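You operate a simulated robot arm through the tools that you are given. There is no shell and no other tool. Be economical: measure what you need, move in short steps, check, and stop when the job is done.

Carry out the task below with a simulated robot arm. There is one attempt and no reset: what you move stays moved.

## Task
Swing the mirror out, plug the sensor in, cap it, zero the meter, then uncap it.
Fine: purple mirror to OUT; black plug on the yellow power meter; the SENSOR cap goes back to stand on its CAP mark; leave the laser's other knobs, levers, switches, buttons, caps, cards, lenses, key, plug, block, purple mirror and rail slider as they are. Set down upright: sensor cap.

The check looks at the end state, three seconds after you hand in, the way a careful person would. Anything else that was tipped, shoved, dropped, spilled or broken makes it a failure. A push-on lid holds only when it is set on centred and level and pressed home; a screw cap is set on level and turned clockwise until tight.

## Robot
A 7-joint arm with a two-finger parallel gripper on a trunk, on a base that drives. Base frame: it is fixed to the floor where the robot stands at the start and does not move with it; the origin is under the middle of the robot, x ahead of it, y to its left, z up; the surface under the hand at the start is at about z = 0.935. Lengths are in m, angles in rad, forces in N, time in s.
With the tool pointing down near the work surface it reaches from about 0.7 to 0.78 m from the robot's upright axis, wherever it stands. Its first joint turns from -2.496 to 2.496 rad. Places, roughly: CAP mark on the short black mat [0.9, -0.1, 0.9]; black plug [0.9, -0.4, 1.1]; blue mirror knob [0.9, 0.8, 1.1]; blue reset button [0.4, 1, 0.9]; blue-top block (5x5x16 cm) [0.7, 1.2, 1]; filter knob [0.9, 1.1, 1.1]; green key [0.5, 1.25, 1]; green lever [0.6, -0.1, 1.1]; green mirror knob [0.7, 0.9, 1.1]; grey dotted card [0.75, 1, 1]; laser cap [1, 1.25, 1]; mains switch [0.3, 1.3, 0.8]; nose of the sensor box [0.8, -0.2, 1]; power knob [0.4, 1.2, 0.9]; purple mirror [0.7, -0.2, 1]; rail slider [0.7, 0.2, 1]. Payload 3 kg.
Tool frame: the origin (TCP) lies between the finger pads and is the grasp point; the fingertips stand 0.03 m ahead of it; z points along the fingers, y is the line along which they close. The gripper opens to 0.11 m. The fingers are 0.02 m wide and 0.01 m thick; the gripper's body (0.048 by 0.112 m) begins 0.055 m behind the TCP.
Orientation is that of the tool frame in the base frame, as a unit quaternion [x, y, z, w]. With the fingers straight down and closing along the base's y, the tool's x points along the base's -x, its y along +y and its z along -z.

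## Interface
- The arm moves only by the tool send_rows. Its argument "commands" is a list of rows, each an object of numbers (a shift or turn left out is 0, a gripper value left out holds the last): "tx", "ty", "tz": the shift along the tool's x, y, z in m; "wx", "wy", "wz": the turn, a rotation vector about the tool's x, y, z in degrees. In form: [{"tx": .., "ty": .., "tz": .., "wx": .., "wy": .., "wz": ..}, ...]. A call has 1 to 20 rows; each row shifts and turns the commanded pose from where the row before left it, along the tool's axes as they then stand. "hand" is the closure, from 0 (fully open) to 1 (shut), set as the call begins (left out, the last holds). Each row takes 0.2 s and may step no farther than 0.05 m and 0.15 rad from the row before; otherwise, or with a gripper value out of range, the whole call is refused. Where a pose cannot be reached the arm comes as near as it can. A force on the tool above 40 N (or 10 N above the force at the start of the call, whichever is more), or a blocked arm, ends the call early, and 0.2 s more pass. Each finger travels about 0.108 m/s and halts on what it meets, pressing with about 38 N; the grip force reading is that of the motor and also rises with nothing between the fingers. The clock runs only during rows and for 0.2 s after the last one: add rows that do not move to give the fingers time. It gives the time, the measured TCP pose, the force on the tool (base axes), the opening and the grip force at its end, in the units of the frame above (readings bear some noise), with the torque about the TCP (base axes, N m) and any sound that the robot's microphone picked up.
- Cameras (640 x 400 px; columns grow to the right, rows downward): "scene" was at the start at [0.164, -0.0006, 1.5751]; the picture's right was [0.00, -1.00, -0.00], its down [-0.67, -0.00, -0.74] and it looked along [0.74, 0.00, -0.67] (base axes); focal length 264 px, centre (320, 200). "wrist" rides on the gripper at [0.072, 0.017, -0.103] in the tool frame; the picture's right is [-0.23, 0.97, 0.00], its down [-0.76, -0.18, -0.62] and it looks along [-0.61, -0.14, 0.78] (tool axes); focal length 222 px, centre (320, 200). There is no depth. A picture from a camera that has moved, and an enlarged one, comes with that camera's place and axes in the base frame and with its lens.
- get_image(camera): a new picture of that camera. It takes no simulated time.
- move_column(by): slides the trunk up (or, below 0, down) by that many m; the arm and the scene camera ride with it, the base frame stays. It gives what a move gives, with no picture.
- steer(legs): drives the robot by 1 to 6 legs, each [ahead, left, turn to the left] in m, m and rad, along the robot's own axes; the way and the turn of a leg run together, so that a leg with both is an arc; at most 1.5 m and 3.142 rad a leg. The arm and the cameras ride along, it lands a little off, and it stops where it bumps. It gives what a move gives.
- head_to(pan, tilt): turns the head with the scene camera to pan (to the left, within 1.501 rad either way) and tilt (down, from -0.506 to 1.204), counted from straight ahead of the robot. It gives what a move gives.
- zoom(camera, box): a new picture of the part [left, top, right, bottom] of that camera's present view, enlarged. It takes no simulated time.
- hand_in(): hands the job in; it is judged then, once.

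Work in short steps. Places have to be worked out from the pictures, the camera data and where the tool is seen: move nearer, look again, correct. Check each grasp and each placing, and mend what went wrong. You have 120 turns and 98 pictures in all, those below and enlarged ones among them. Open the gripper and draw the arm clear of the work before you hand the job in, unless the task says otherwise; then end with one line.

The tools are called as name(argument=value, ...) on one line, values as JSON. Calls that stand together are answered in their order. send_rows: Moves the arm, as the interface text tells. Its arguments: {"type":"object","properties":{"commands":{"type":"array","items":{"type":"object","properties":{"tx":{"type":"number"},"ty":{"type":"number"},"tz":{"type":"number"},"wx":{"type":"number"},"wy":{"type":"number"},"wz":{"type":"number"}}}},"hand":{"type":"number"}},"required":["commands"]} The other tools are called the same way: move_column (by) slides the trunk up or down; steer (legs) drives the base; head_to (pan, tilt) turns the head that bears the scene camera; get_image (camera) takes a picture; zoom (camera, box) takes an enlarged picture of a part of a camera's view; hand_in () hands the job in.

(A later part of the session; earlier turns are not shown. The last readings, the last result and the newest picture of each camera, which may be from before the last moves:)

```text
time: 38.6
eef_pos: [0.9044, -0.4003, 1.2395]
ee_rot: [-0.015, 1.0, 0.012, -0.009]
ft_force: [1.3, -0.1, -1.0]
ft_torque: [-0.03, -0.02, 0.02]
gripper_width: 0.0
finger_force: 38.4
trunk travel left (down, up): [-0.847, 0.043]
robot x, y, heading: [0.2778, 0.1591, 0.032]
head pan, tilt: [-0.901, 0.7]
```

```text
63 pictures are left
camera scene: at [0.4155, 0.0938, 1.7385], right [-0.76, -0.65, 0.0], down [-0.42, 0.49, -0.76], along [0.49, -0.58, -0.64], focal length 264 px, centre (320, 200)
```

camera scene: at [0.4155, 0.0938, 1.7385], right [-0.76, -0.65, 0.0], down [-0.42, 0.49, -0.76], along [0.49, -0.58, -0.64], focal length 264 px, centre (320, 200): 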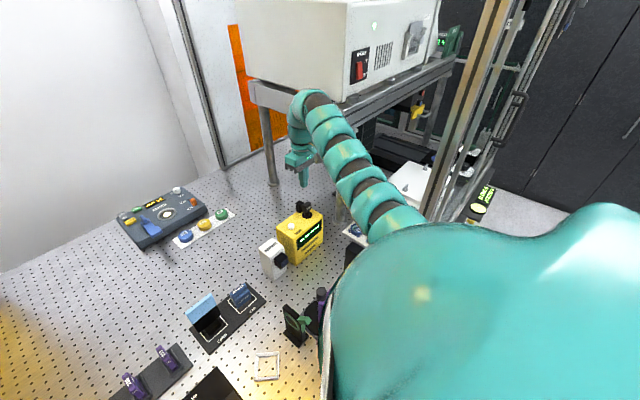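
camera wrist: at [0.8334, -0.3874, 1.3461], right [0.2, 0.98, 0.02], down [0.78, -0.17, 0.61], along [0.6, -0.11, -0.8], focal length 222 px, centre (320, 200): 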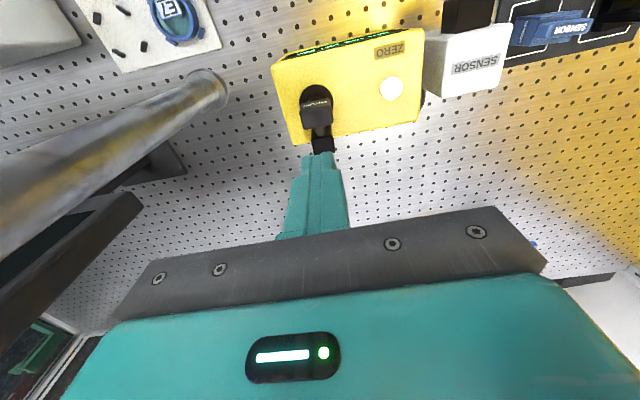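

Reached: the hand is above the plug. I zoom in for the plug's exact place.

zoom(camera="wrist", box=[260, 20, 420, 160])

zoom(camera="scene", box=[250, 140, 350, 270])

```text
2.86 times, centred on (340, 90) of wrist
camera zoom: at [0.8334, -0.3874, 1.3461], right [0.2, 0.98, 0.02], down [0.78, -0.17, 0.61], along [0.6, -0.11, -0.8], focal length 635 px, centre (263, 514)
```

zoom: 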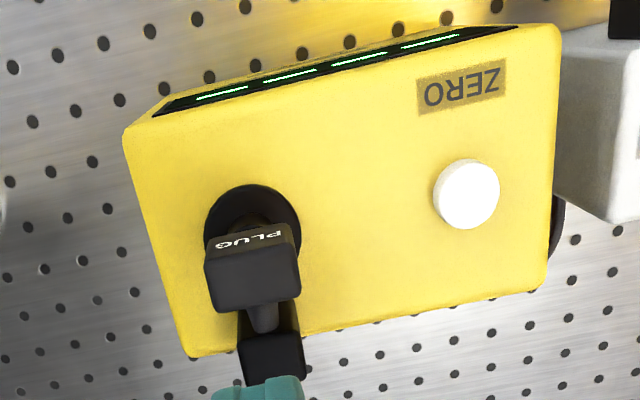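

```text
3.08 times, centred on (300, 205) of scene
camera zoom: at [0.4155, 0.0938, 1.7385], right [-0.76, -0.65, 0.0], down [-0.42, 0.49, -0.76], along [0.49, -0.58, -0.64], focal length 811 px, centre (382, 185)
```

zoom: 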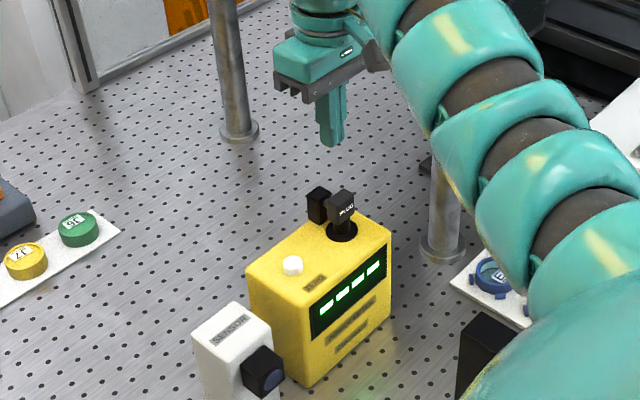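

Plug block centre is (0.895,-0.400). I shift 9 mm back and go down to just above it, then look.

send_rows(commands=[{"tx": 0.009}, {"tz": 0.025}, {"tz": 0.025}, {}])

get_image(camera="wrist")

zoom(camera="scene", box=[250, 140, 350, 270])

```text
time: 39.6
eef_pos: [0.8941, -0.398, 1.1909]
ee_rot: [-0.014, 1.0, 0.011, -0.01]
ft_force: [-0.1, -0.6, 0.8]
ft_torque: [0.0, 0.0, 0.03]
gripper_width: 0.0
finger_force: 37.6
trunk travel left (down, up): [-0.847, 0.043]
robot x, y, heading: [0.2812, 0.1619, 0.036]
head pan, tilt: [-0.901, 0.7]
```

```text
60 pictures are left
camera wrist: at [0.8231, -0.3842, 1.297], right [0.2, 0.98, 0.02], down [0.78, -0.17, 0.6], along [0.6, -0.11, -0.8], focal length 222 px, centre (320, 200)
```

wrist: 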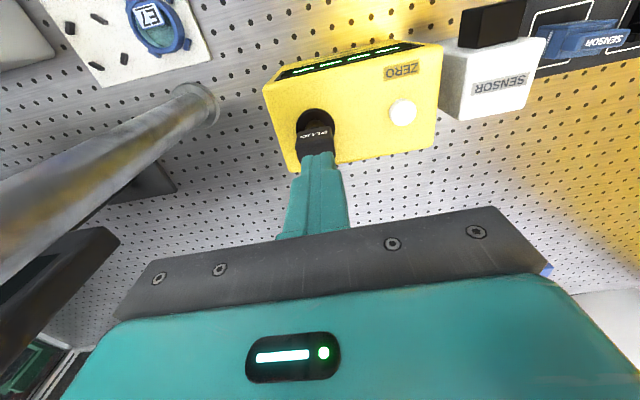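

```text
3.08 times, centred on (300, 205) of scene
camera zoom: at [0.4158, 0.094, 1.7385], right [-0.76, -0.65, 0.0], down [-0.42, 0.49, -0.76], along [0.49, -0.58, -0.64], focal length 811 px, centre (382, 185)
```

zoom: 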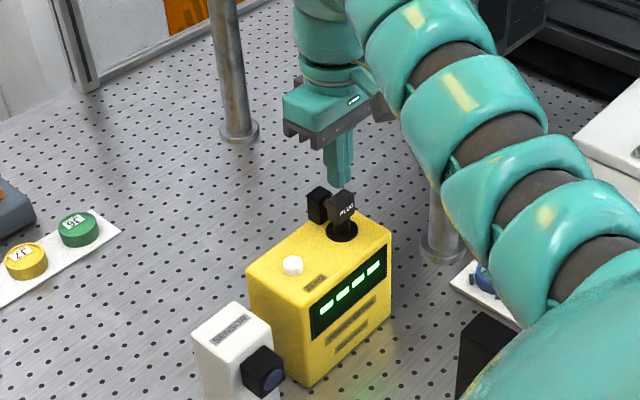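

Aligned well. I press down in small rows until force appears.

send_rows(commands=[{"tz": 0.008}, {"tz": 0.006}, {"tz": 0.004}, {"tz": 0.004}, {}])

zoom(camera="scene", box=[270, 160, 330, 260])

```text
time: 40.8
eef_pos: [0.894, -0.3981, 1.1681]
ee_rot: [-0.014, 1.0, 0.011, -0.009]
ft_force: [-1.2, 0.4, 0.3]
ft_torque: [0.0, 0.04, -0.01]
gripper_width: 0.0
finger_force: 37.6
trunk travel left (down, up): [-0.847, 0.043]
robot x, y, heading: [0.2783, 0.1566, 0.031]
head pan, tilt: [-0.901, 0.7]
```

```text
4.00 times, centred on (300, 210) of scene
camera zoom: at [0.4157, 0.0938, 1.7385], right [-0.76, -0.65, 0.0], down [-0.42, 0.49, -0.76], along [0.49, -0.58, -0.64], focal length 1054 px, centre (400, 160)
```

zoom: 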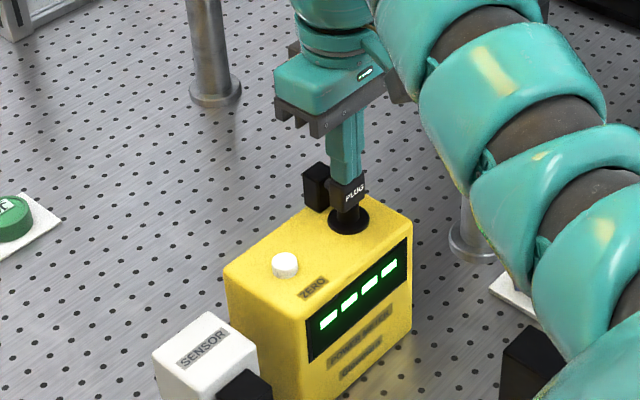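

Nearly touching. I press on in small rows.

send_rows(commands=[{"tz": 0.004}, {"tz": 0.003}, {"tz": 0.003}, {"tz": 0.003}, {"tz": 0.003}, {}])

```text
time: 42.2
eef_pos: [0.8927, -0.3989, 1.1528]
ee_rot: [-0.014, 1.0, 0.011, -0.01]
ft_force: [0.3, 0.2, 0.1]
ft_torque: [-0.02, 0.0, 0.01]
gripper_width: 0.0001
finger_force: 38.0
trunk travel left (down, up): [-0.847, 0.043]
robot x, y, heading: [0.2757, 0.1559, 0.033]
head pan, tilt: [-0.901, 0.7]
```

No force yet at tip z≈1.123. I look.

zoom(camera="scene", box=[280, 180, 320, 230])

zoom(camera="wrist", box=[260, 80, 380, 200])

```text
8.00 times, centred on (300, 205) of scene
camera zoom: at [0.4157, 0.094, 1.7385], right [-0.76, -0.65, 0.0], down [-0.42, 0.49, -0.76], along [0.49, -0.58, -0.64], focal length 2108 px, centre (480, 160)
```

zoom: 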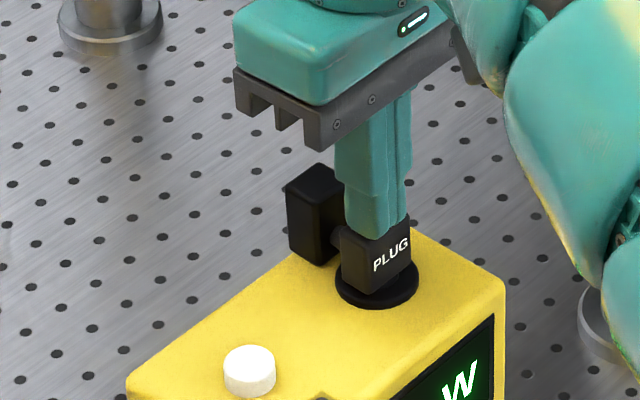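

```text
3.33 times, centred on (320, 140) of wrist
camera zoom: at [0.8213, -0.3843, 1.2588], right [0.2, 0.98, 0.02], down [0.78, -0.17, 0.61], along [0.6, -0.11, -0.8], focal length 740 px, centre (320, 400)
```

zoom: 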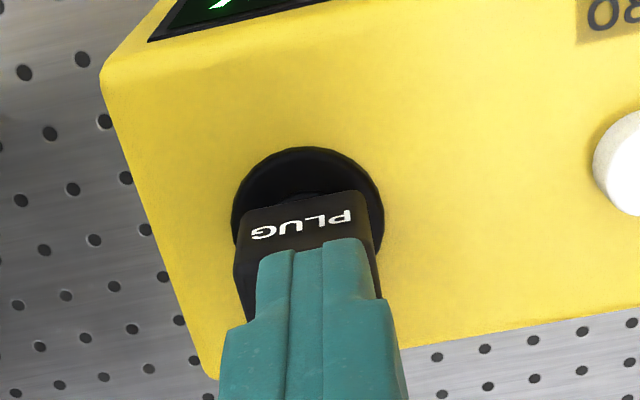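

The plug moved down and the display changed. I press on until it bottoms out.

send_rows(commands=[{"tz": 0.003}, {"tz": 0.003}, {"tz": 0.003}, {"tz": 0.003}, {}])

zoom(camera="scene", box=[270, 180, 340, 260])

```text
time: 43.0
eef_pos: [0.891, -0.3989, 1.1502]
ee_rot: [-0.015, 1.0, 0.006, -0.006]
ft_force: [-4.3, 4.2, 21.6]
ft_torque: [0.07, -0.05, 0.14]
gripper_width: 0.0
finger_force: 37.6
trunk travel left (down, up): [-0.847, 0.043]
robot x, y, heading: [0.2814, 0.1592, 0.03]
head pan, tilt: [-0.901, 0.7]
stopped in row 3: the force on the tool passed its limit at 44 N (the readings are from after the stop); the commanded pose is now the measured one
```

```text
5.00 times, centred on (305, 220) of scene
camera zoom: at [0.4119, 0.0971, 1.739], right [-0.76, -0.65, 0.0], down [-0.41, 0.49, -0.77], along [0.5, -0.58, -0.64], focal length 1318 px, centre (395, 100)
```

zoom: 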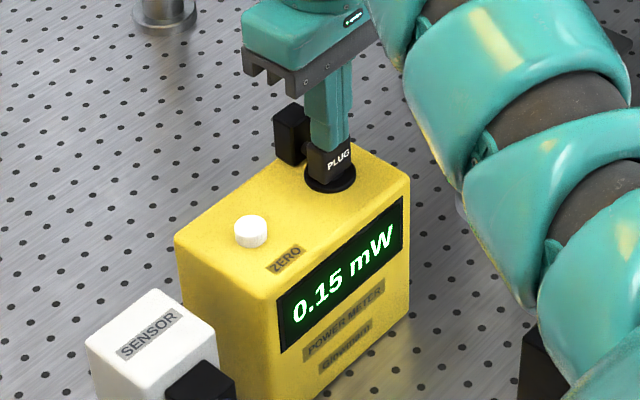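

The meter now reads 0.15 mW: plugged in. I lift straight up and then back the base off so that cap and nose fall within reach.

send_rows(commands=[{"tz": -0.02}, {"tz": -0.03}, {"tz": -0.03}, {"tz": -0.03}, {}])

zoom(camera="scene", box=[180, 180, 340, 320])

steer(legs=[[-0.1, 0, 0]])

```text
time: 44.2
eef_pos: [0.8999, -0.4, 1.2584]
ee_rot: [-0.015, 1.0, 0.009, -0.006]
ft_force: [0.0, 0.2, -0.4]
ft_torque: [0.01, 0.02, 0.04]
gripper_width: 0.0002
finger_force: 37.5
trunk travel left (down, up): [-0.847, 0.043]
robot x, y, heading: [0.2798, 0.1584, 0.033]
head pan, tilt: [-0.901, 0.7]
```

```text
2.86 times, centred on (260, 250) of scene
camera zoom: at [0.4168, 0.093, 1.7383], right [-0.76, -0.65, 0.0], down [-0.42, 0.49, -0.76], along [0.49, -0.58, -0.64], focal length 753 px, centre (491, 57)
```

zoom: 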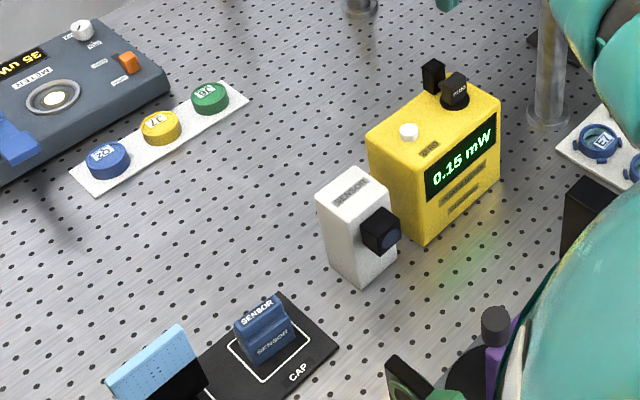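

```text
time: 45.4
eef_pos: [0.7999, -0.4017, 1.2587]
ee_rot: [-0.014, 1.0, 0.008, -0.005]
ft_force: [-0.6, 0.5, 1.1]
ft_torque: [-0.02, -0.02, 0.01]
gripper_width: 0.0
finger_force: 38.5
trunk travel left (down, up): [-0.847, 0.043]
robot x, y, heading: [0.1834, 0.1548, 0.034]
head pan, tilt: [-0.901, 0.7]
```

I swing the hand left at this height to above the cap, opening the fingers part way.

send_rows(commands=[{"tx": -0.016, "ty": 0.037}, {"tx": -0.016, "ty": 0.037}, {"tx": -0.016, "ty": 0.037}, {"tx": -0.016, "ty": 0.037}, {"tx": -0.016, "ty": 0.037}, {"tx": -0.016, "ty": 0.037}, {"tx": -0.016, "ty": 0.037}, {"tx": -0.016, "ty": 0.037}, {}], hand=0.45)

head_to(pan=-0.35, tilt=0.75)

get_image(camera="scene")

get_image(camera="wrist")

```text
time: 47.4
eef_pos: [0.9196, -0.1008, 1.2599]
ee_rot: [-0.013, 1.0, 0.008, -0.006]
ft_force: [0.7, 0.7, 0.5]
ft_torque: [-0.02, -0.02, 0.0]
gripper_width: 0.0604
finger_force: 0.1
trunk travel left (down, up): [-0.847, 0.043]
robot x, y, heading: [0.1831, 0.1537, 0.036]
head pan, tilt: [-0.901, 0.7]
```

```text
time: 48.3
eef_pos: [0.9208, -0.1005, 1.2603]
ee_rot: [-0.015, 1.0, 0.009, -0.006]
ft_force: [-0.1, -0.5, -0.4]
ft_torque: [0.02, 0.01, -0.02]
gripper_width: 0.0604
finger_force: 0.0
trunk travel left (down, up): [-0.847, 0.043]
robot x, y, heading: [0.1813, 0.1521, 0.032]
head pan, tilt: [-0.351, 0.75]
```

```text
53 pictures are left
camera scene: at [0.3411, 0.1295, 1.7342], right [-0.31, -0.95, 0.0], down [-0.65, 0.21, -0.73], along [0.69, -0.23, -0.68], focal length 264 px, centre (320, 200)
```

scene: 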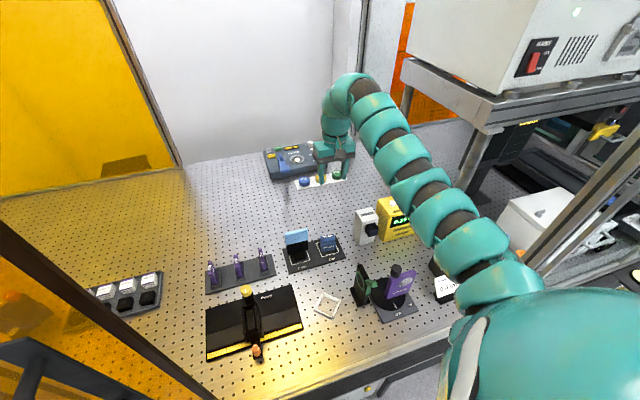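

```text
52 pictures are left
camera wrist: at [0.8488, -0.0863, 1.3649], right [0.2, 0.98, 0.01], down [0.77, -0.16, 0.61], along [0.6, -0.11, -0.79], focal length 222 px, centre (320, 200)
```

wrist: 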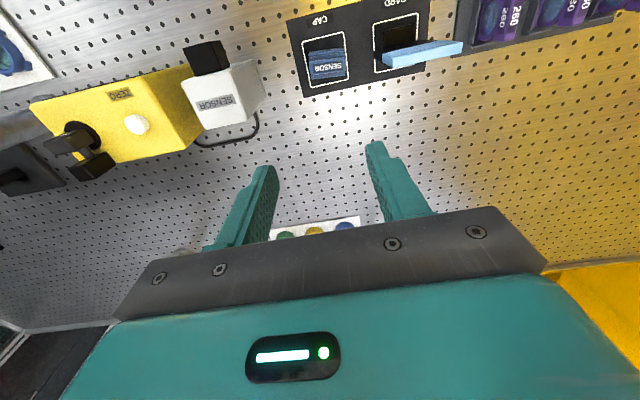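

Good unobstructed views. I zoom on the cap and nose with both cameras.

zoom(camera="scene", box=[305, 195, 415, 275])

zoom(camera="wrist", box=[170, 0, 380, 130])

```text
5.00 times, centred on (360, 235) of scene
camera zoom: at [0.3411, 0.1295, 1.7342], right [-0.31, -0.95, 0.0], down [-0.65, 0.21, -0.73], along [0.69, -0.23, -0.68], focal length 1318 px, centre (120, 25)
```

zoom: 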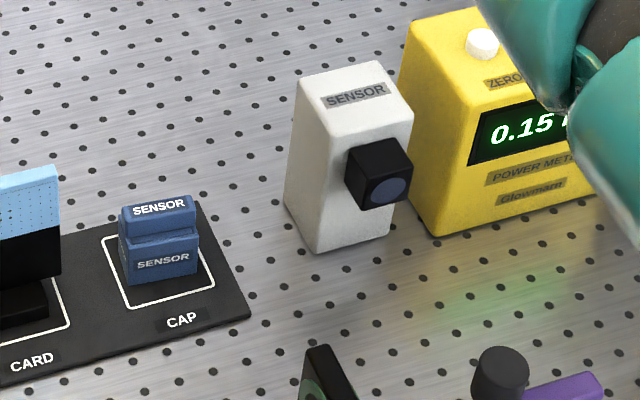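

```text
3.05 times, centred on (275, 65) of wrist
camera zoom: at [0.8488, -0.0863, 1.3649], right [0.2, 0.98, 0.01], down [0.77, -0.16, 0.61], along [0.6, -0.11, -0.79], focal length 677 px, centre (457, 611)
```

zoom: 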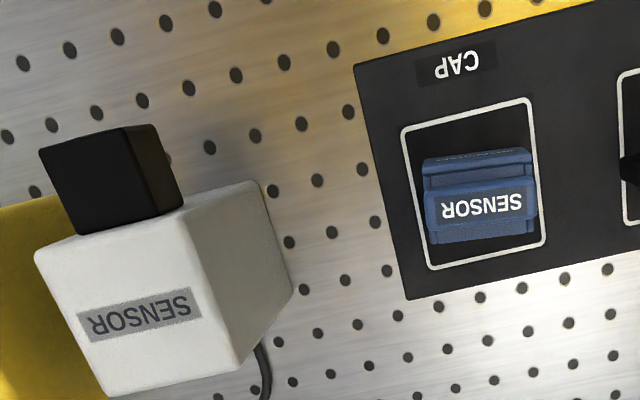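

The cap is a 5 cm box with its opening toward +x and a bar on top; the nose face is about (0.837,-0.226,1.04), pointing at -x. I level the tool exactly, and lower the trunk 0.14 m over the cap.

send_rows(commands=[{"wz": 1.7}, {"wx": 1.0, "wy": -0.7}, {"tx": 0.025, "ty": 0.018}, {}], hand=0.3)

move_column(by=-0.13)

get_image(camera="wrist")

zoom(camera="scene", box=[280, 120, 440, 260])

```text
time: 49.3
eef_pos: [0.896, -0.084, 1.2579]
ee_rot: [0.0, 1.0, 0.0, 0.0]
ft_force: [-0.8, 0.0, -0.4]
ft_torque: [0.04, 0.04, -0.01]
gripper_width: 0.0768
finger_force: 0.2
trunk travel left (down, up): [-0.847, 0.043]
robot x, y, heading: [0.1797, 0.1531, 0.031]
head pan, tilt: [-0.351, 0.75]
```

```text
time: 50.9
eef_pos: [0.8963, -0.0833, 1.129]
ee_rot: [0.0, 1.0, 0.0, 0.0]
ft_force: [-0.9, -0.4, 0.0]
ft_torque: [-0.01, 0.0, 0.02]
gripper_width: 0.077
finger_force: 0.1
trunk travel left (down, up): [-0.717, 0.173]
robot x, y, heading: [0.1797, 0.1565, 0.031]
head pan, tilt: [-0.351, 0.75]
```

```text
49 pictures are left
camera wrist: at [0.8232, -0.0653, 1.2338], right [0.23, 0.97, 0.0], down [0.76, -0.18, 0.62], along [0.61, -0.14, -0.78], focal length 222 px, centre (320, 200)
```

wrist: 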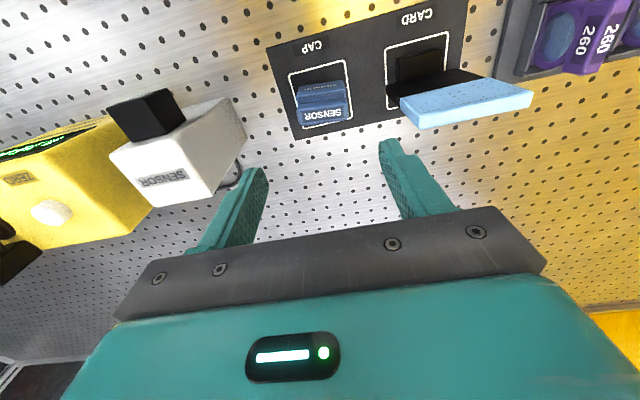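

```text
2.86 times, centred on (360, 190) of scene
camera zoom: at [0.3408, 0.1298, 1.6043], right [-0.31, -0.95, 0.0], down [-0.65, 0.21, -0.73], along [0.69, -0.23, -0.68], focal length 753 px, centre (206, 229)
```

zoom: 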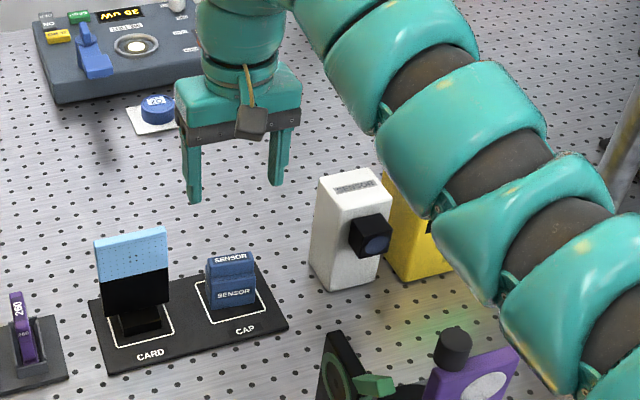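

The card's edge is about 2 cm from the left finger, which is sufficient. I zoom in on the cap for its centre and yaw.

zoom(camera="wrist", box=[260, 30, 420, 150])

zoom(camera="scene", box=[305, 170, 385, 240])

```text
3.33 times, centred on (340, 90) of wrist
camera zoom: at [0.8232, -0.0653, 1.2338], right [0.23, 0.97, 0.0], down [0.76, -0.18, 0.62], along [0.61, -0.14, -0.78], focal length 740 px, centre (253, 567)
```

zoom: 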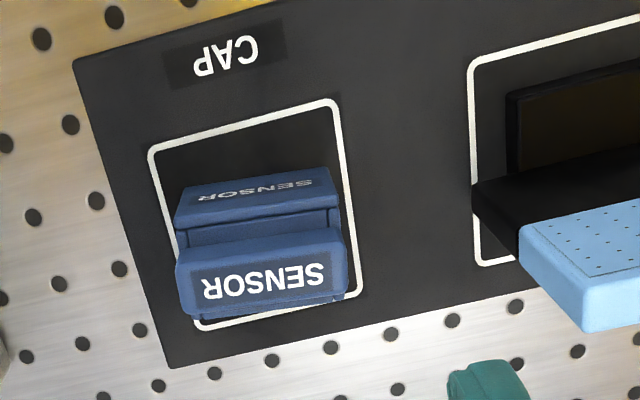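

```text
5.71 times, centred on (345, 205) of scene
camera zoom: at [0.3408, 0.1298, 1.6043], right [-0.31, -0.95, 0.0], down [-0.65, 0.21, -0.73], along [0.69, -0.23, -0.68], focal length 1506 px, centre (177, 171)
```

zoom: 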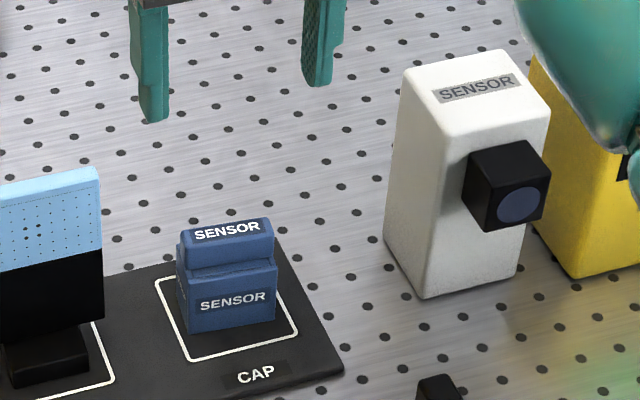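

Cap centre ≈ (0.894,-0.081), yawed about 5° clockwise. I turn 5° to match and descend in steps to z≈0.99.

send_rows(commands=[{"wz": 5}, {"ty": 0.002, "tz": 0.04}, {"tz": 0.04}, {"tz": 0.02}, {}])

get_image(camera="wrist")

zoom(camera="scene", box=[305, 150, 385, 240])

```text
time: 52.1
eef_pos: [0.8936, -0.0973, 1.0379]
ee_rot: [0.045, 0.999, -0.001, 0.001]
ft_force: [0.2, 1.0, -0.4]
ft_torque: [0.01, -0.02, 0.0]
gripper_width: 0.0769
finger_force: 0.2
out of reach, approached as far as the arm can: row 3, 4
trunk travel left (down, up): [-0.717, 0.173]
robot x, y, heading: [0.1826, 0.1498, 0.03]
head pan, tilt: [-0.351, 0.75]
```

```text
45 pictures are left
camera wrist: at [0.8234, -0.0726, 1.1422], right [0.31, 0.95, 0.0], down [0.74, -0.24, 0.62], along [0.59, -0.2, -0.78], focal length 222 px, centre (320, 200)
```

wrist: 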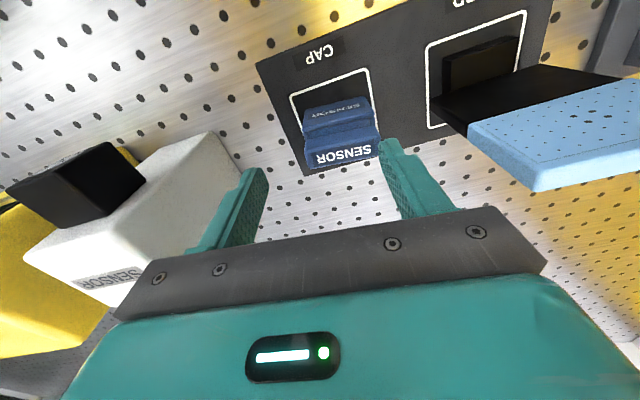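

```text
4.44 times, centred on (345, 195) of scene
camera zoom: at [0.3409, 0.1297, 1.6043], right [-0.31, -0.95, 0.0], down [-0.65, 0.21, -0.73], along [0.69, -0.23, -0.68], focal length 1171 px, centre (209, 222)
```

zoom: 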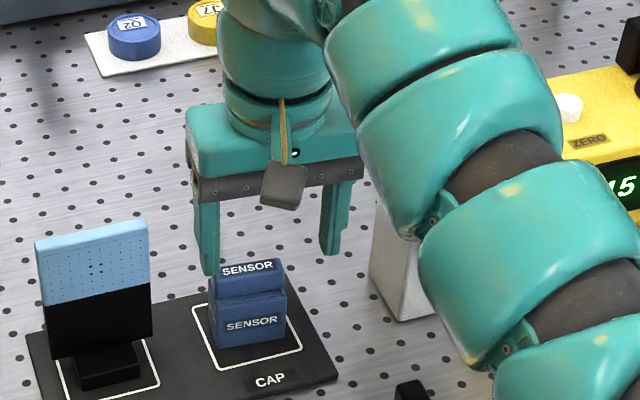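

The lower arm reach drifted the hand in y. I go back up and re-centre, then use the trunk for the descent instead.

send_rows(commands=[{"tz": -0.04}, {"tz": -0.04}, {"ty": 0.008}, {"ty": 0.008}, {}])

```text
time: 53.3
eef_pos: [0.8967, -0.08, 1.1167]
ee_rot: [0.044, 0.999, -0.001, -0.001]
ft_force: [0.9, -0.2, 0.1]
ft_torque: [0.01, 0.0, 0.02]
gripper_width: 0.0774
finger_force: 0.2
trunk travel left (down, up): [-0.717, 0.173]
robot x, y, heading: [0.1822, 0.151, 0.039]
head pan, tilt: [-0.351, 0.75]
```

Back at (0.897,-0.080). I lower the trunk 0.085 m.

move_column(by=-0.085)

get_image(camera="wrist")

zoom(camera="scene", box=[300, 120, 380, 210])

```text
time: 54.5
eef_pos: [0.8962, -0.0802, 1.0324]
ee_rot: [0.044, 0.999, -0.001, 0.0]
ft_force: [-0.2, -0.3, 0.5]
ft_torque: [0.01, 0.02, 0.02]
gripper_width: 0.077
finger_force: 0.1
trunk travel left (down, up): [-0.632, 0.258]
robot x, y, heading: [0.1788, 0.1509, 0.036]
head pan, tilt: [-0.351, 0.75]
```

```text
43 pictures are left
camera wrist: at [0.826, -0.056, 1.1365], right [0.31, 0.95, 0.0], down [0.74, -0.24, 0.62], along [0.59, -0.2, -0.78], focal length 222 px, centre (320, 200)
```

wrist: 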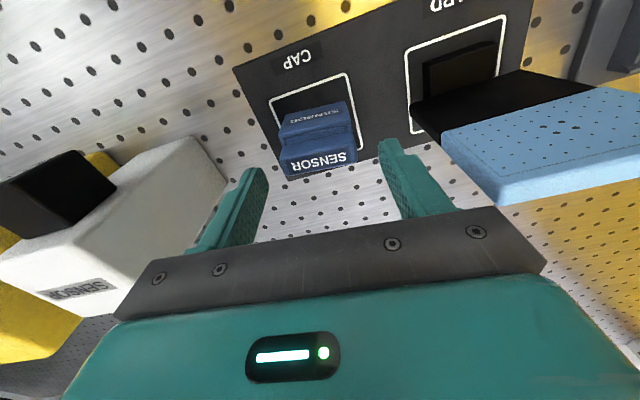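

```text
4.44 times, centred on (340, 165) of scene
camera zoom: at [0.3409, 0.1298, 1.5193], right [-0.31, -0.95, 0.0], down [-0.65, 0.21, -0.73], along [0.69, -0.23, -0.68], focal length 1171 px, centre (231, 356)
```

zoom: 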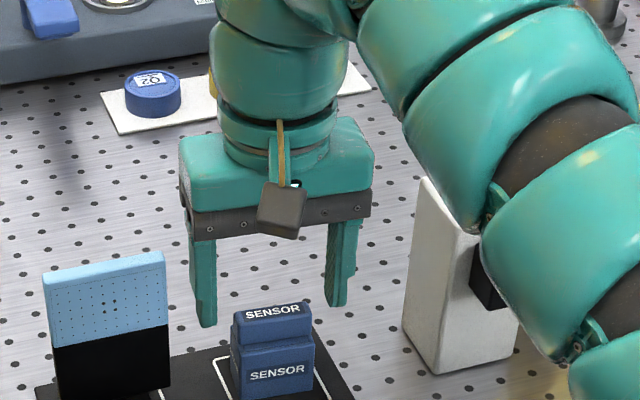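

The cap lies centred between the fingers. I lower 0.044 m more.

move_column(by=-0.044)

send_rows(commands=[{}, {}], hand=0.5)

zoom(camera="scene", box=[300, 100, 380, 190])

```text
time: 55.4
eef_pos: [0.8971, -0.0809, 0.9878]
ee_rot: [0.044, 0.999, -0.001, 0.0]
ft_force: [0.6, 0.1, 0.0]
ft_torque: [0.0, -0.02, -0.02]
gripper_width: 0.0768
finger_force: 0.1
trunk travel left (down, up): [-0.588, 0.302]
robot x, y, heading: [0.1793, 0.1552, 0.032]
head pan, tilt: [-0.351, 0.75]
```

```text
time: 56.0
eef_pos: [0.8966, -0.0819, 0.9867]
ee_rot: [0.043, 0.999, 0.0, 0.0]
ft_force: [1.0, -0.2, -0.4]
ft_torque: [-0.01, -0.01, 0.01]
gripper_width: 0.0549
finger_force: 0.2
trunk travel left (down, up): [-0.588, 0.302]
robot x, y, heading: [0.1833, 0.1575, 0.034]
head pan, tilt: [-0.351, 0.75]
```

```text
4.44 times, centred on (340, 145) of scene
camera zoom: at [0.3411, 0.1296, 1.4752], right [-0.31, -0.95, 0.0], down [-0.65, 0.21, -0.73], along [0.69, -0.23, -0.68], focal length 1171 px, centre (231, 444)
```

zoom: 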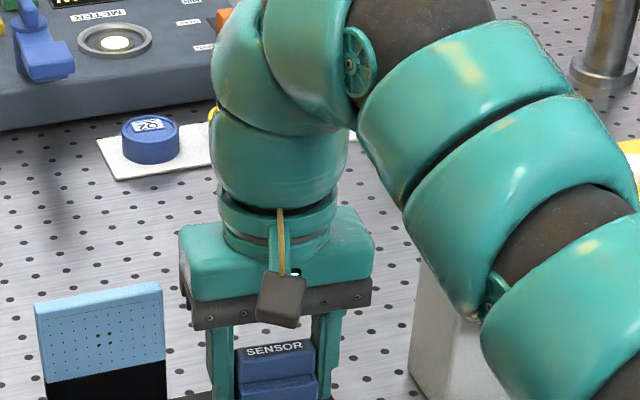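

Before gripping I check that the lowered arm is clear of the mirror and lens stand.

get_image(camera="scene")

```text
40 pictures are left
camera scene: at [0.3411, 0.1296, 1.4752], right [-0.31, -0.95, 0.0], down [-0.65, 0.21, -0.73], along [0.69, -0.23, -0.68], focal length 264 px, centre (320, 200)
```

scene: 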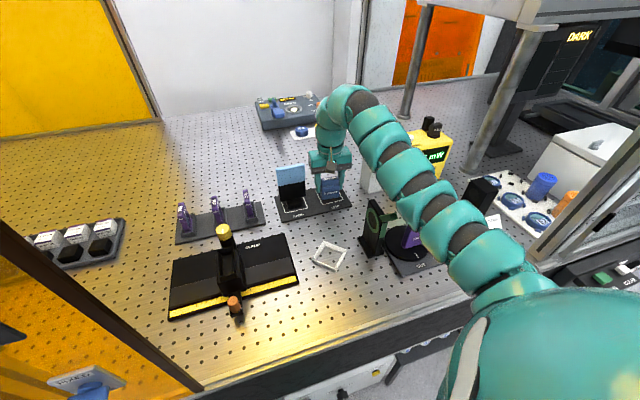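

The arm is nearer to the camera, i.e. above these things (underside about 1.14). I close on the cap.

send_rows(commands=[{}, {}, {}], hand=0.7)

zoom(camera="scene", box=[270, 140, 390, 230])

```text
time: 56.8
eef_pos: [0.8958, -0.0803, 0.9868]
ee_rot: [0.044, 0.999, 0.0, 0.0]
ft_force: [0.6, 0.0, -0.1]
ft_torque: [-0.03, -0.04, 0.02]
gripper_width: 0.0512
finger_force: 37.9
trunk travel left (down, up): [-0.588, 0.302]
robot x, y, heading: [0.1807, 0.1548, 0.031]
head pan, tilt: [-0.351, 0.75]
```

```text
4.44 times, centred on (330, 185) of scene
camera zoom: at [0.3411, 0.1297, 1.4752], right [-0.31, -0.95, 0.0], down [-0.65, 0.21, -0.73], along [0.69, -0.23, -0.68], focal length 1171 px, centre (276, 267)
```

zoom: 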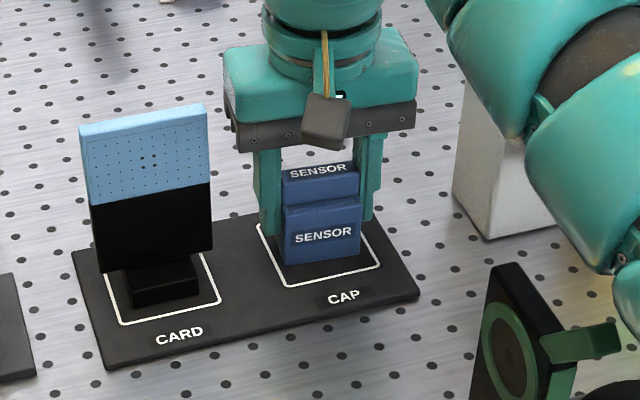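

The cap is gripped (51 mm). I lift with the trunk, square the yaw, then back the base off to come in front of the nose.

move_column(by=0.1)

send_rows(commands=[{"wz": -5}, {}])

steer(legs=[[-0.09, -0.03, -0.033]])

get_image(camera="wrist")

get_image(camera="scene")

```text
time: 58.1
eef_pos: [0.8966, -0.0806, 1.0874]
ee_rot: [0.044, 0.999, -0.001, 0.0]
ft_force: [0.0, 0.4, 0.1]
ft_torque: [-0.01, 0.01, -0.01]
gripper_width: 0.0511
finger_force: 38.1
trunk travel left (down, up): [-0.688, 0.202]
robot x, y, heading: [0.1842, 0.1541, 0.036]
head pan, tilt: [-0.351, 0.75]
```

```text
time: 58.7
eef_pos: [0.8967, -0.08, 1.0877]
ee_rot: [-0.001, 1.0, -0.001, 0.0]
ft_force: [0.2, -0.8, -0.3]
ft_torque: [-0.01, 0.0, 0.0]
gripper_width: 0.0512
finger_force: 37.8
trunk travel left (down, up): [-0.688, 0.202]
robot x, y, heading: [0.181, 0.154, 0.032]
head pan, tilt: [-0.351, 0.75]
```

```text
time: 59.8
eef_pos: [0.7988, -0.1359, 1.0875]
ee_rot: [0.017, 1.0, -0.001, 0.002]
ft_force: [-0.7, 0.0, 0.0]
ft_torque: [0.04, -0.03, 0.02]
gripper_width: 0.0513
finger_force: 38.3
trunk travel left (down, up): [-0.688, 0.202]
robot x, y, heading: [0.0965, 0.121, -0.005]
head pan, tilt: [-0.351, 0.75]
```

```text
38 pictures are left
camera wrist: at [0.7278, -0.1153, 1.1928], right [0.26, 0.97, 0.0], down [0.75, -0.2, 0.62], along [0.6, -0.16, -0.78], focal length 222 px, centre (320, 200)
```

wrist: 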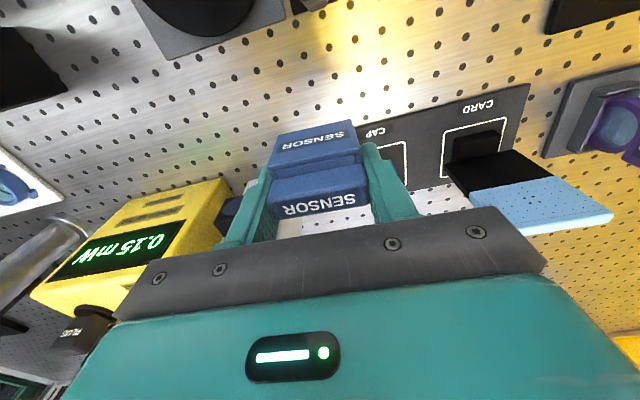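

```text
37 pictures are left
camera scene: at [0.2505, 0.0922, 1.5754], right [-0.34, -0.94, 0.0], down [-0.64, 0.23, -0.73], along [0.69, -0.25, -0.68], focal length 264 px, centre (320, 200)
```

scene: 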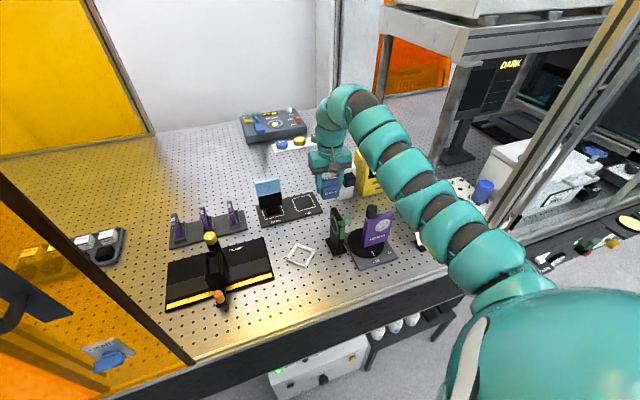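

I zoom on cap and nose side by side to measure the height difference.

zoom(camera="scene", box=[305, 150, 385, 210])

zoom(camera="wrist", box=[200, 100, 420, 240])

```text
6.67 times, centred on (345, 180) of scene
camera zoom: at [0.2505, 0.0922, 1.5754], right [-0.34, -0.94, 0.0], down [-0.64, 0.23, -0.73], along [0.69, -0.25, -0.68], focal length 1757 px, centre (153, 333)
```

zoom: 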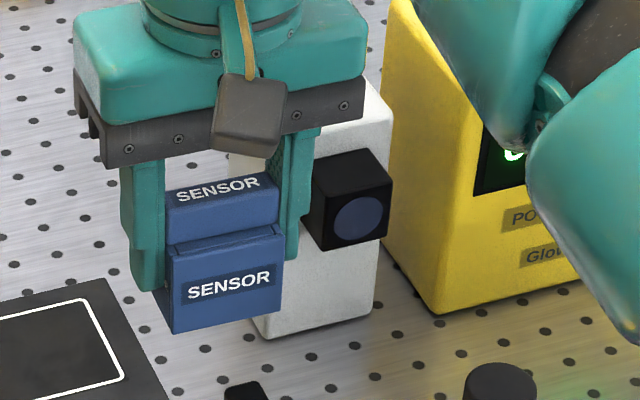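

```text
2.86 times, centred on (310, 170) of wrist
camera zoom: at [0.7278, -0.1153, 1.1928], right [0.26, 0.97, 0.0], down [0.75, -0.2, 0.62], along [0.6, -0.16, -0.78], focal length 635 px, centre (349, 286)
```

zoom: 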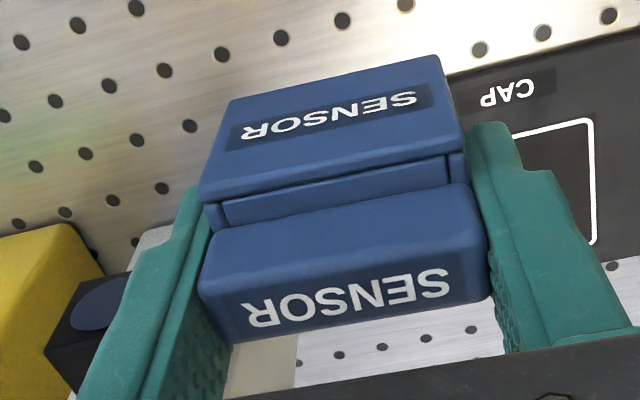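

Cap centre is about 23 mm below the TCP; the nose centre is near (0.837,-0.227,1.039). So I aim for TCP y -0.227, z 1.0625. I square the yaw and move in front of the nose.

send_rows(commands=[{"wz": -1.9}, {"tx": 0.012, "ty": -0.03}, {"ty": -0.03}, {"ty": -0.031}, {"tz": 0.025}, {}])

zoom(camera="wrist", box=[200, 100, 420, 240])

zoom(camera="scene", box=[320, 140, 400, 210])

```text
time: 61.2
eef_pos: [0.7884, -0.228, 1.0631]
ee_rot: [0.0, 1.0, 0.0, 0.0]
ft_force: [-0.1, 0.3, 0.6]
ft_torque: [0.04, -0.04, 0.01]
gripper_width: 0.0512
finger_force: 38.1
trunk travel left (down, up): [-0.688, 0.202]
robot x, y, heading: [0.0944, 0.1198, 0.001]
head pan, tilt: [-0.351, 0.75]
```

```text
2.86 times, centred on (310, 170) of wrist
camera zoom: at [0.717, -0.2092, 1.1682], right [0.23, 0.97, 0.0], down [0.76, -0.18, 0.62], along [0.61, -0.14, -0.78], focal length 635 px, centre (349, 286)
```

zoom: 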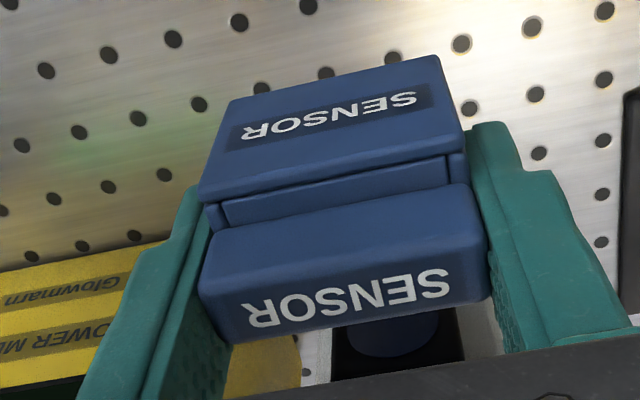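

```text
5.71 times, centred on (360, 175) of scene
camera zoom: at [0.2518, 0.0926, 1.5753], right [-0.34, -0.94, 0.0], down [-0.64, 0.23, -0.73], along [0.69, -0.25, -0.68], focal length 1506 px, centre (91, 343)
```

zoom: 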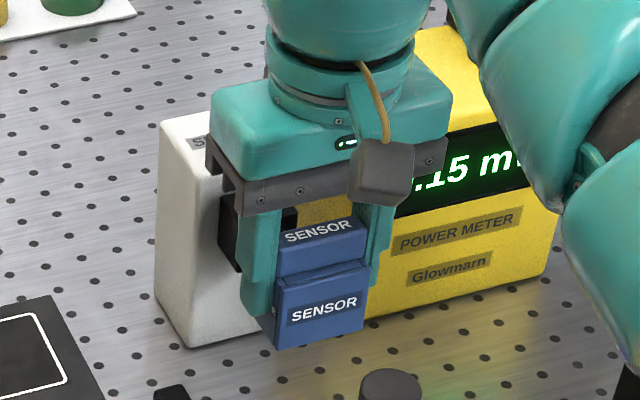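

The wrist view shows the nose at y≈-0.2245, z≈1.037. I correct by +3 mm in y and -2 mm in z, and advance 2 cm, then look again.

send_rows(commands=[{"ty": 0.003, "tz": 0.002}, {"tx": -0.01}, {"tx": -0.01}, {}])

zoom(camera="wrist", box=[200, 100, 420, 240])

zoom(camera="scene", box=[335, 155, 385, 205])

```text
time: 62.2
eef_pos: [0.8081, -0.2246, 1.0606]
ee_rot: [0.0, 1.0, -0.001, 0.0]
ft_force: [0.0, 0.3, 0.1]
ft_torque: [-0.01, -0.06, -0.02]
gripper_width: 0.0511
finger_force: 37.9
trunk travel left (down, up): [-0.688, 0.202]
robot x, y, heading: [0.0948, 0.1212, 0.003]
head pan, tilt: [-0.351, 0.75]
```

```text
2.86 times, centred on (310, 170) of wrist
camera zoom: at [0.7365, -0.2059, 1.1659], right [0.23, 0.97, 0.0], down [0.76, -0.18, 0.62], along [0.61, -0.14, -0.78], focal length 635 px, centre (349, 286)
```

zoom: 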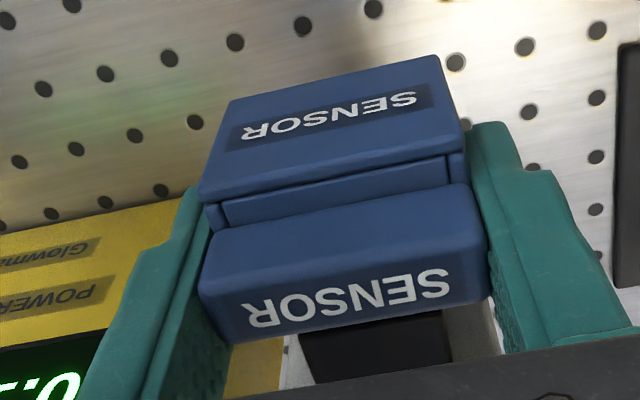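

```text
8.00 times, centred on (360, 180) of scene
camera zoom: at [0.2521, 0.0928, 1.5752], right [-0.34, -0.94, 0.0], down [-0.64, 0.23, -0.73], along [0.69, -0.25, -0.68], focal length 2108 px, centre (0, 360)
```

zoom: 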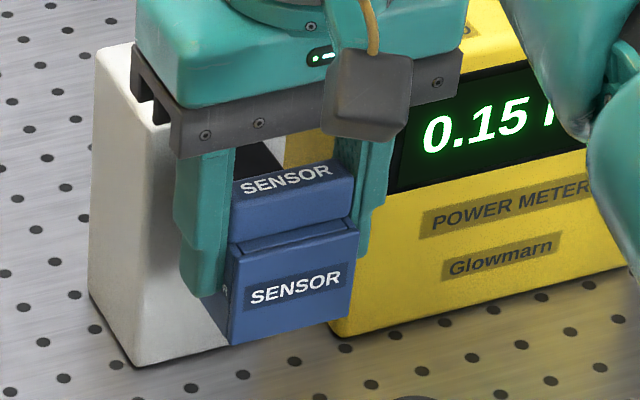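

Aligned within about 1 mm. I advance in small steps watching the force.

send_rows(commands=[{"tx": -0.005}, {"tx": -0.005}, {"tx": -0.003}, {"tx": -0.003}, {}])

```text
time: 63.4
eef_pos: [0.8242, -0.2242, 1.0607]
ee_rot: [-0.001, 1.0, -0.001, 0.0]
ft_force: [0.6, 0.2, -0.2]
ft_torque: [0.0, -0.01, 0.02]
gripper_width: 0.0512
finger_force: 37.6
trunk travel left (down, up): [-0.688, 0.202]
robot x, y, heading: [0.095, 0.1219, 0.002]
head pan, tilt: [-0.351, 0.75]
```

send_rows(commands=[{"tx": -0.003}, {"tx": -0.003}, {"tx": -0.003}, {"tx": -0.003}, {}])

zoom(camera="wrist", box=[200, 100, 420, 240])

```text
time: 64.6
eef_pos: [0.8352, -0.2237, 1.0612]
ee_rot: [0.0, 1.0, -0.001, 0.0]
ft_force: [-0.1, -0.4, 0.5]
ft_torque: [0.0, 0.03, -0.02]
gripper_width: 0.051
finger_force: 37.9
trunk travel left (down, up): [-0.688, 0.202]
robot x, y, heading: [0.0919, 0.1232, 0.0]
head pan, tilt: [-0.351, 0.75]
```

```text
2.86 times, centred on (310, 170) of wrist
camera zoom: at [0.7636, -0.2056, 1.1657], right [0.23, 0.97, 0.0], down [0.76, -0.18, 0.62], along [0.61, -0.14, -0.78], focal length 635 px, centre (349, 286)
```

zoom: 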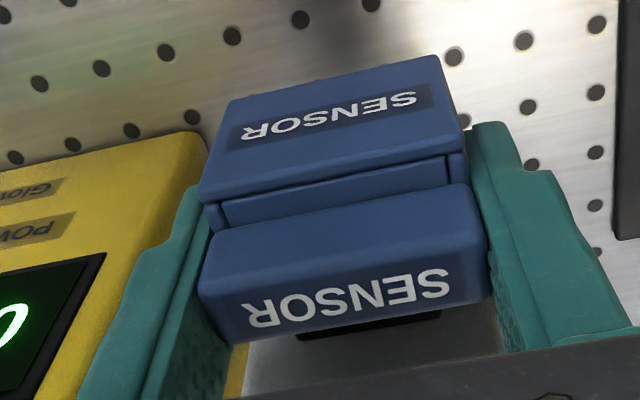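

The nose is vanishing into the cap with no force. I go on until it bottoms out.

send_rows(commands=[{"tx": -0.003}, {"tx": -0.003}, {"tx": -0.003}, {"tx": -0.003}, {"tx": -0.003}, {"tx": -0.003}, {}])

zoom(camera="scene", box=[320, 140, 400, 210])

```text
time: 66.2
eef_pos: [0.852, -0.2235, 1.0606]
ee_rot: [0.001, 1.0, -0.002, -0.001]
ft_force: [-24.1, 1.7, -7.0]
ft_torque: [0.05, 0.43, 0.06]
gripper_width: 0.0509
finger_force: 37.6
trunk travel left (down, up): [-0.688, 0.202]
robot x, y, heading: [0.0952, 0.1245, -0.001]
head pan, tilt: [-0.351, 0.75]
```

```text
5.71 times, centred on (360, 175) of scene
camera zoom: at [0.249, 0.0926, 1.5754], right [-0.34, -0.94, 0.0], down [-0.64, 0.23, -0.73], along [0.69, -0.25, -0.68], focal length 1506 px, centre (91, 343)
```

zoom: 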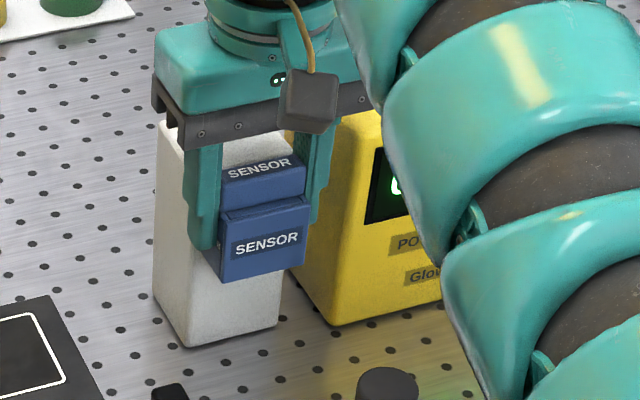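

It bears against about 24 N. I press a little more to be sure it's home.

send_rows(commands=[{"tx": -0.002}, {"tx": -0.002}, {}])

zoom(camera="wrist", box=[0, 80, 420, 300])

```text
time: 67.0
eef_pos: [0.8541, -0.225, 1.0625]
ee_rot: [0.0, 1.0, -0.001, 0.001]
ft_force: [-33.9, 0.4, -7.9]
ft_torque: [0.0, 0.28, -0.01]
gripper_width: 0.0511
finger_force: 37.9
trunk travel left (down, up): [-0.688, 0.202]
robot x, y, heading: [0.0938, 0.1224, -0.001]
head pan, tilt: [-0.351, 0.75]
```

```text
1.52 times, centred on (210, 190) of wrist
camera zoom: at [0.7821, -0.2062, 1.1673], right [0.23, 0.97, 0.0], down [0.76, -0.18, 0.62], along [0.61, -0.14, -0.78], focal length 338 px, centre (488, 215)
```

zoom: 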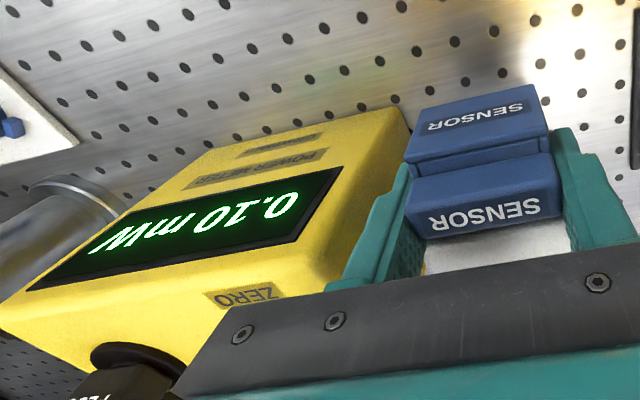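

The meter now reads 0.10 mW (dark offset), so the cap is on. I relax the push, open slightly and look.

send_rows(commands=[{"tx": 0.003}, {}])

send_rows(commands=[{}, {}, {}], hand=0.4)

send_rows(commands=[{"tz": -0.03}, {"tz": -0.03}, {"tz": -0.03}, {}])

zoom(camera="scene", box=[310, 120, 430, 220])

```text
time: 67.6
eef_pos: [0.8545, -0.2242, 1.063]
ee_rot: [0.0, 1.0, -0.002, 0.003]
ft_force: [-15.7, -2.1, 0.4]
ft_torque: [-0.05, 0.26, 0.03]
gripper_width: 0.051
finger_force: 37.9
trunk travel left (down, up): [-0.688, 0.202]
robot x, y, heading: [0.0924, 0.1238, 0.003]
head pan, tilt: [-0.351, 0.75]
```

```text
time: 68.4
eef_pos: [0.8563, -0.2241, 1.061]
ee_rot: [0.0, 1.0, -0.001, 0.001]
ft_force: [0.3, -0.4, 0.1]
ft_torque: [0.03, -0.04, 0.0]
gripper_width: 0.0662
finger_force: 0.0
trunk travel left (down, up): [-0.688, 0.202]
robot x, y, heading: [0.0916, 0.1239, 0.004]
head pan, tilt: [-0.351, 0.75]
```

```text
time: 69.4
eef_pos: [0.8572, -0.2244, 1.1539]
ee_rot: [-0.001, 1.0, -0.001, 0.0]
ft_force: [0.0, -1.5, 0.0]
ft_torque: [0.01, 0.0, -0.01]
gripper_width: 0.0659
finger_force: 0.0
trunk travel left (down, up): [-0.688, 0.202]
robot x, y, heading: [0.0934, 0.1217, 0.001]
head pan, tilt: [-0.351, 0.75]
```

```text
4.00 times, centred on (370, 170) of scene
camera zoom: at [0.2526, 0.0923, 1.5751], right [-0.34, -0.94, 0.0], down [-0.64, 0.23, -0.73], along [0.69, -0.25, -0.68], focal length 1054 px, centre (120, 320)
```

zoom: 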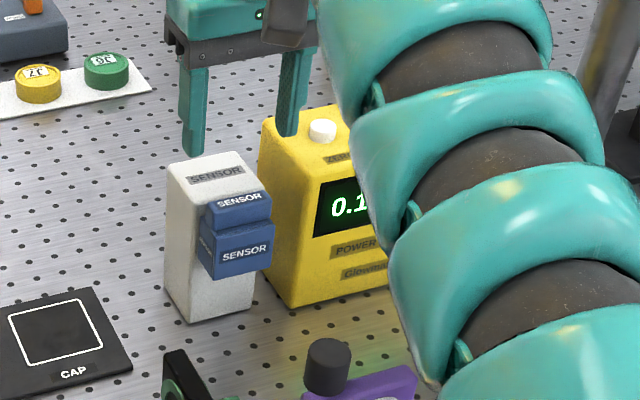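

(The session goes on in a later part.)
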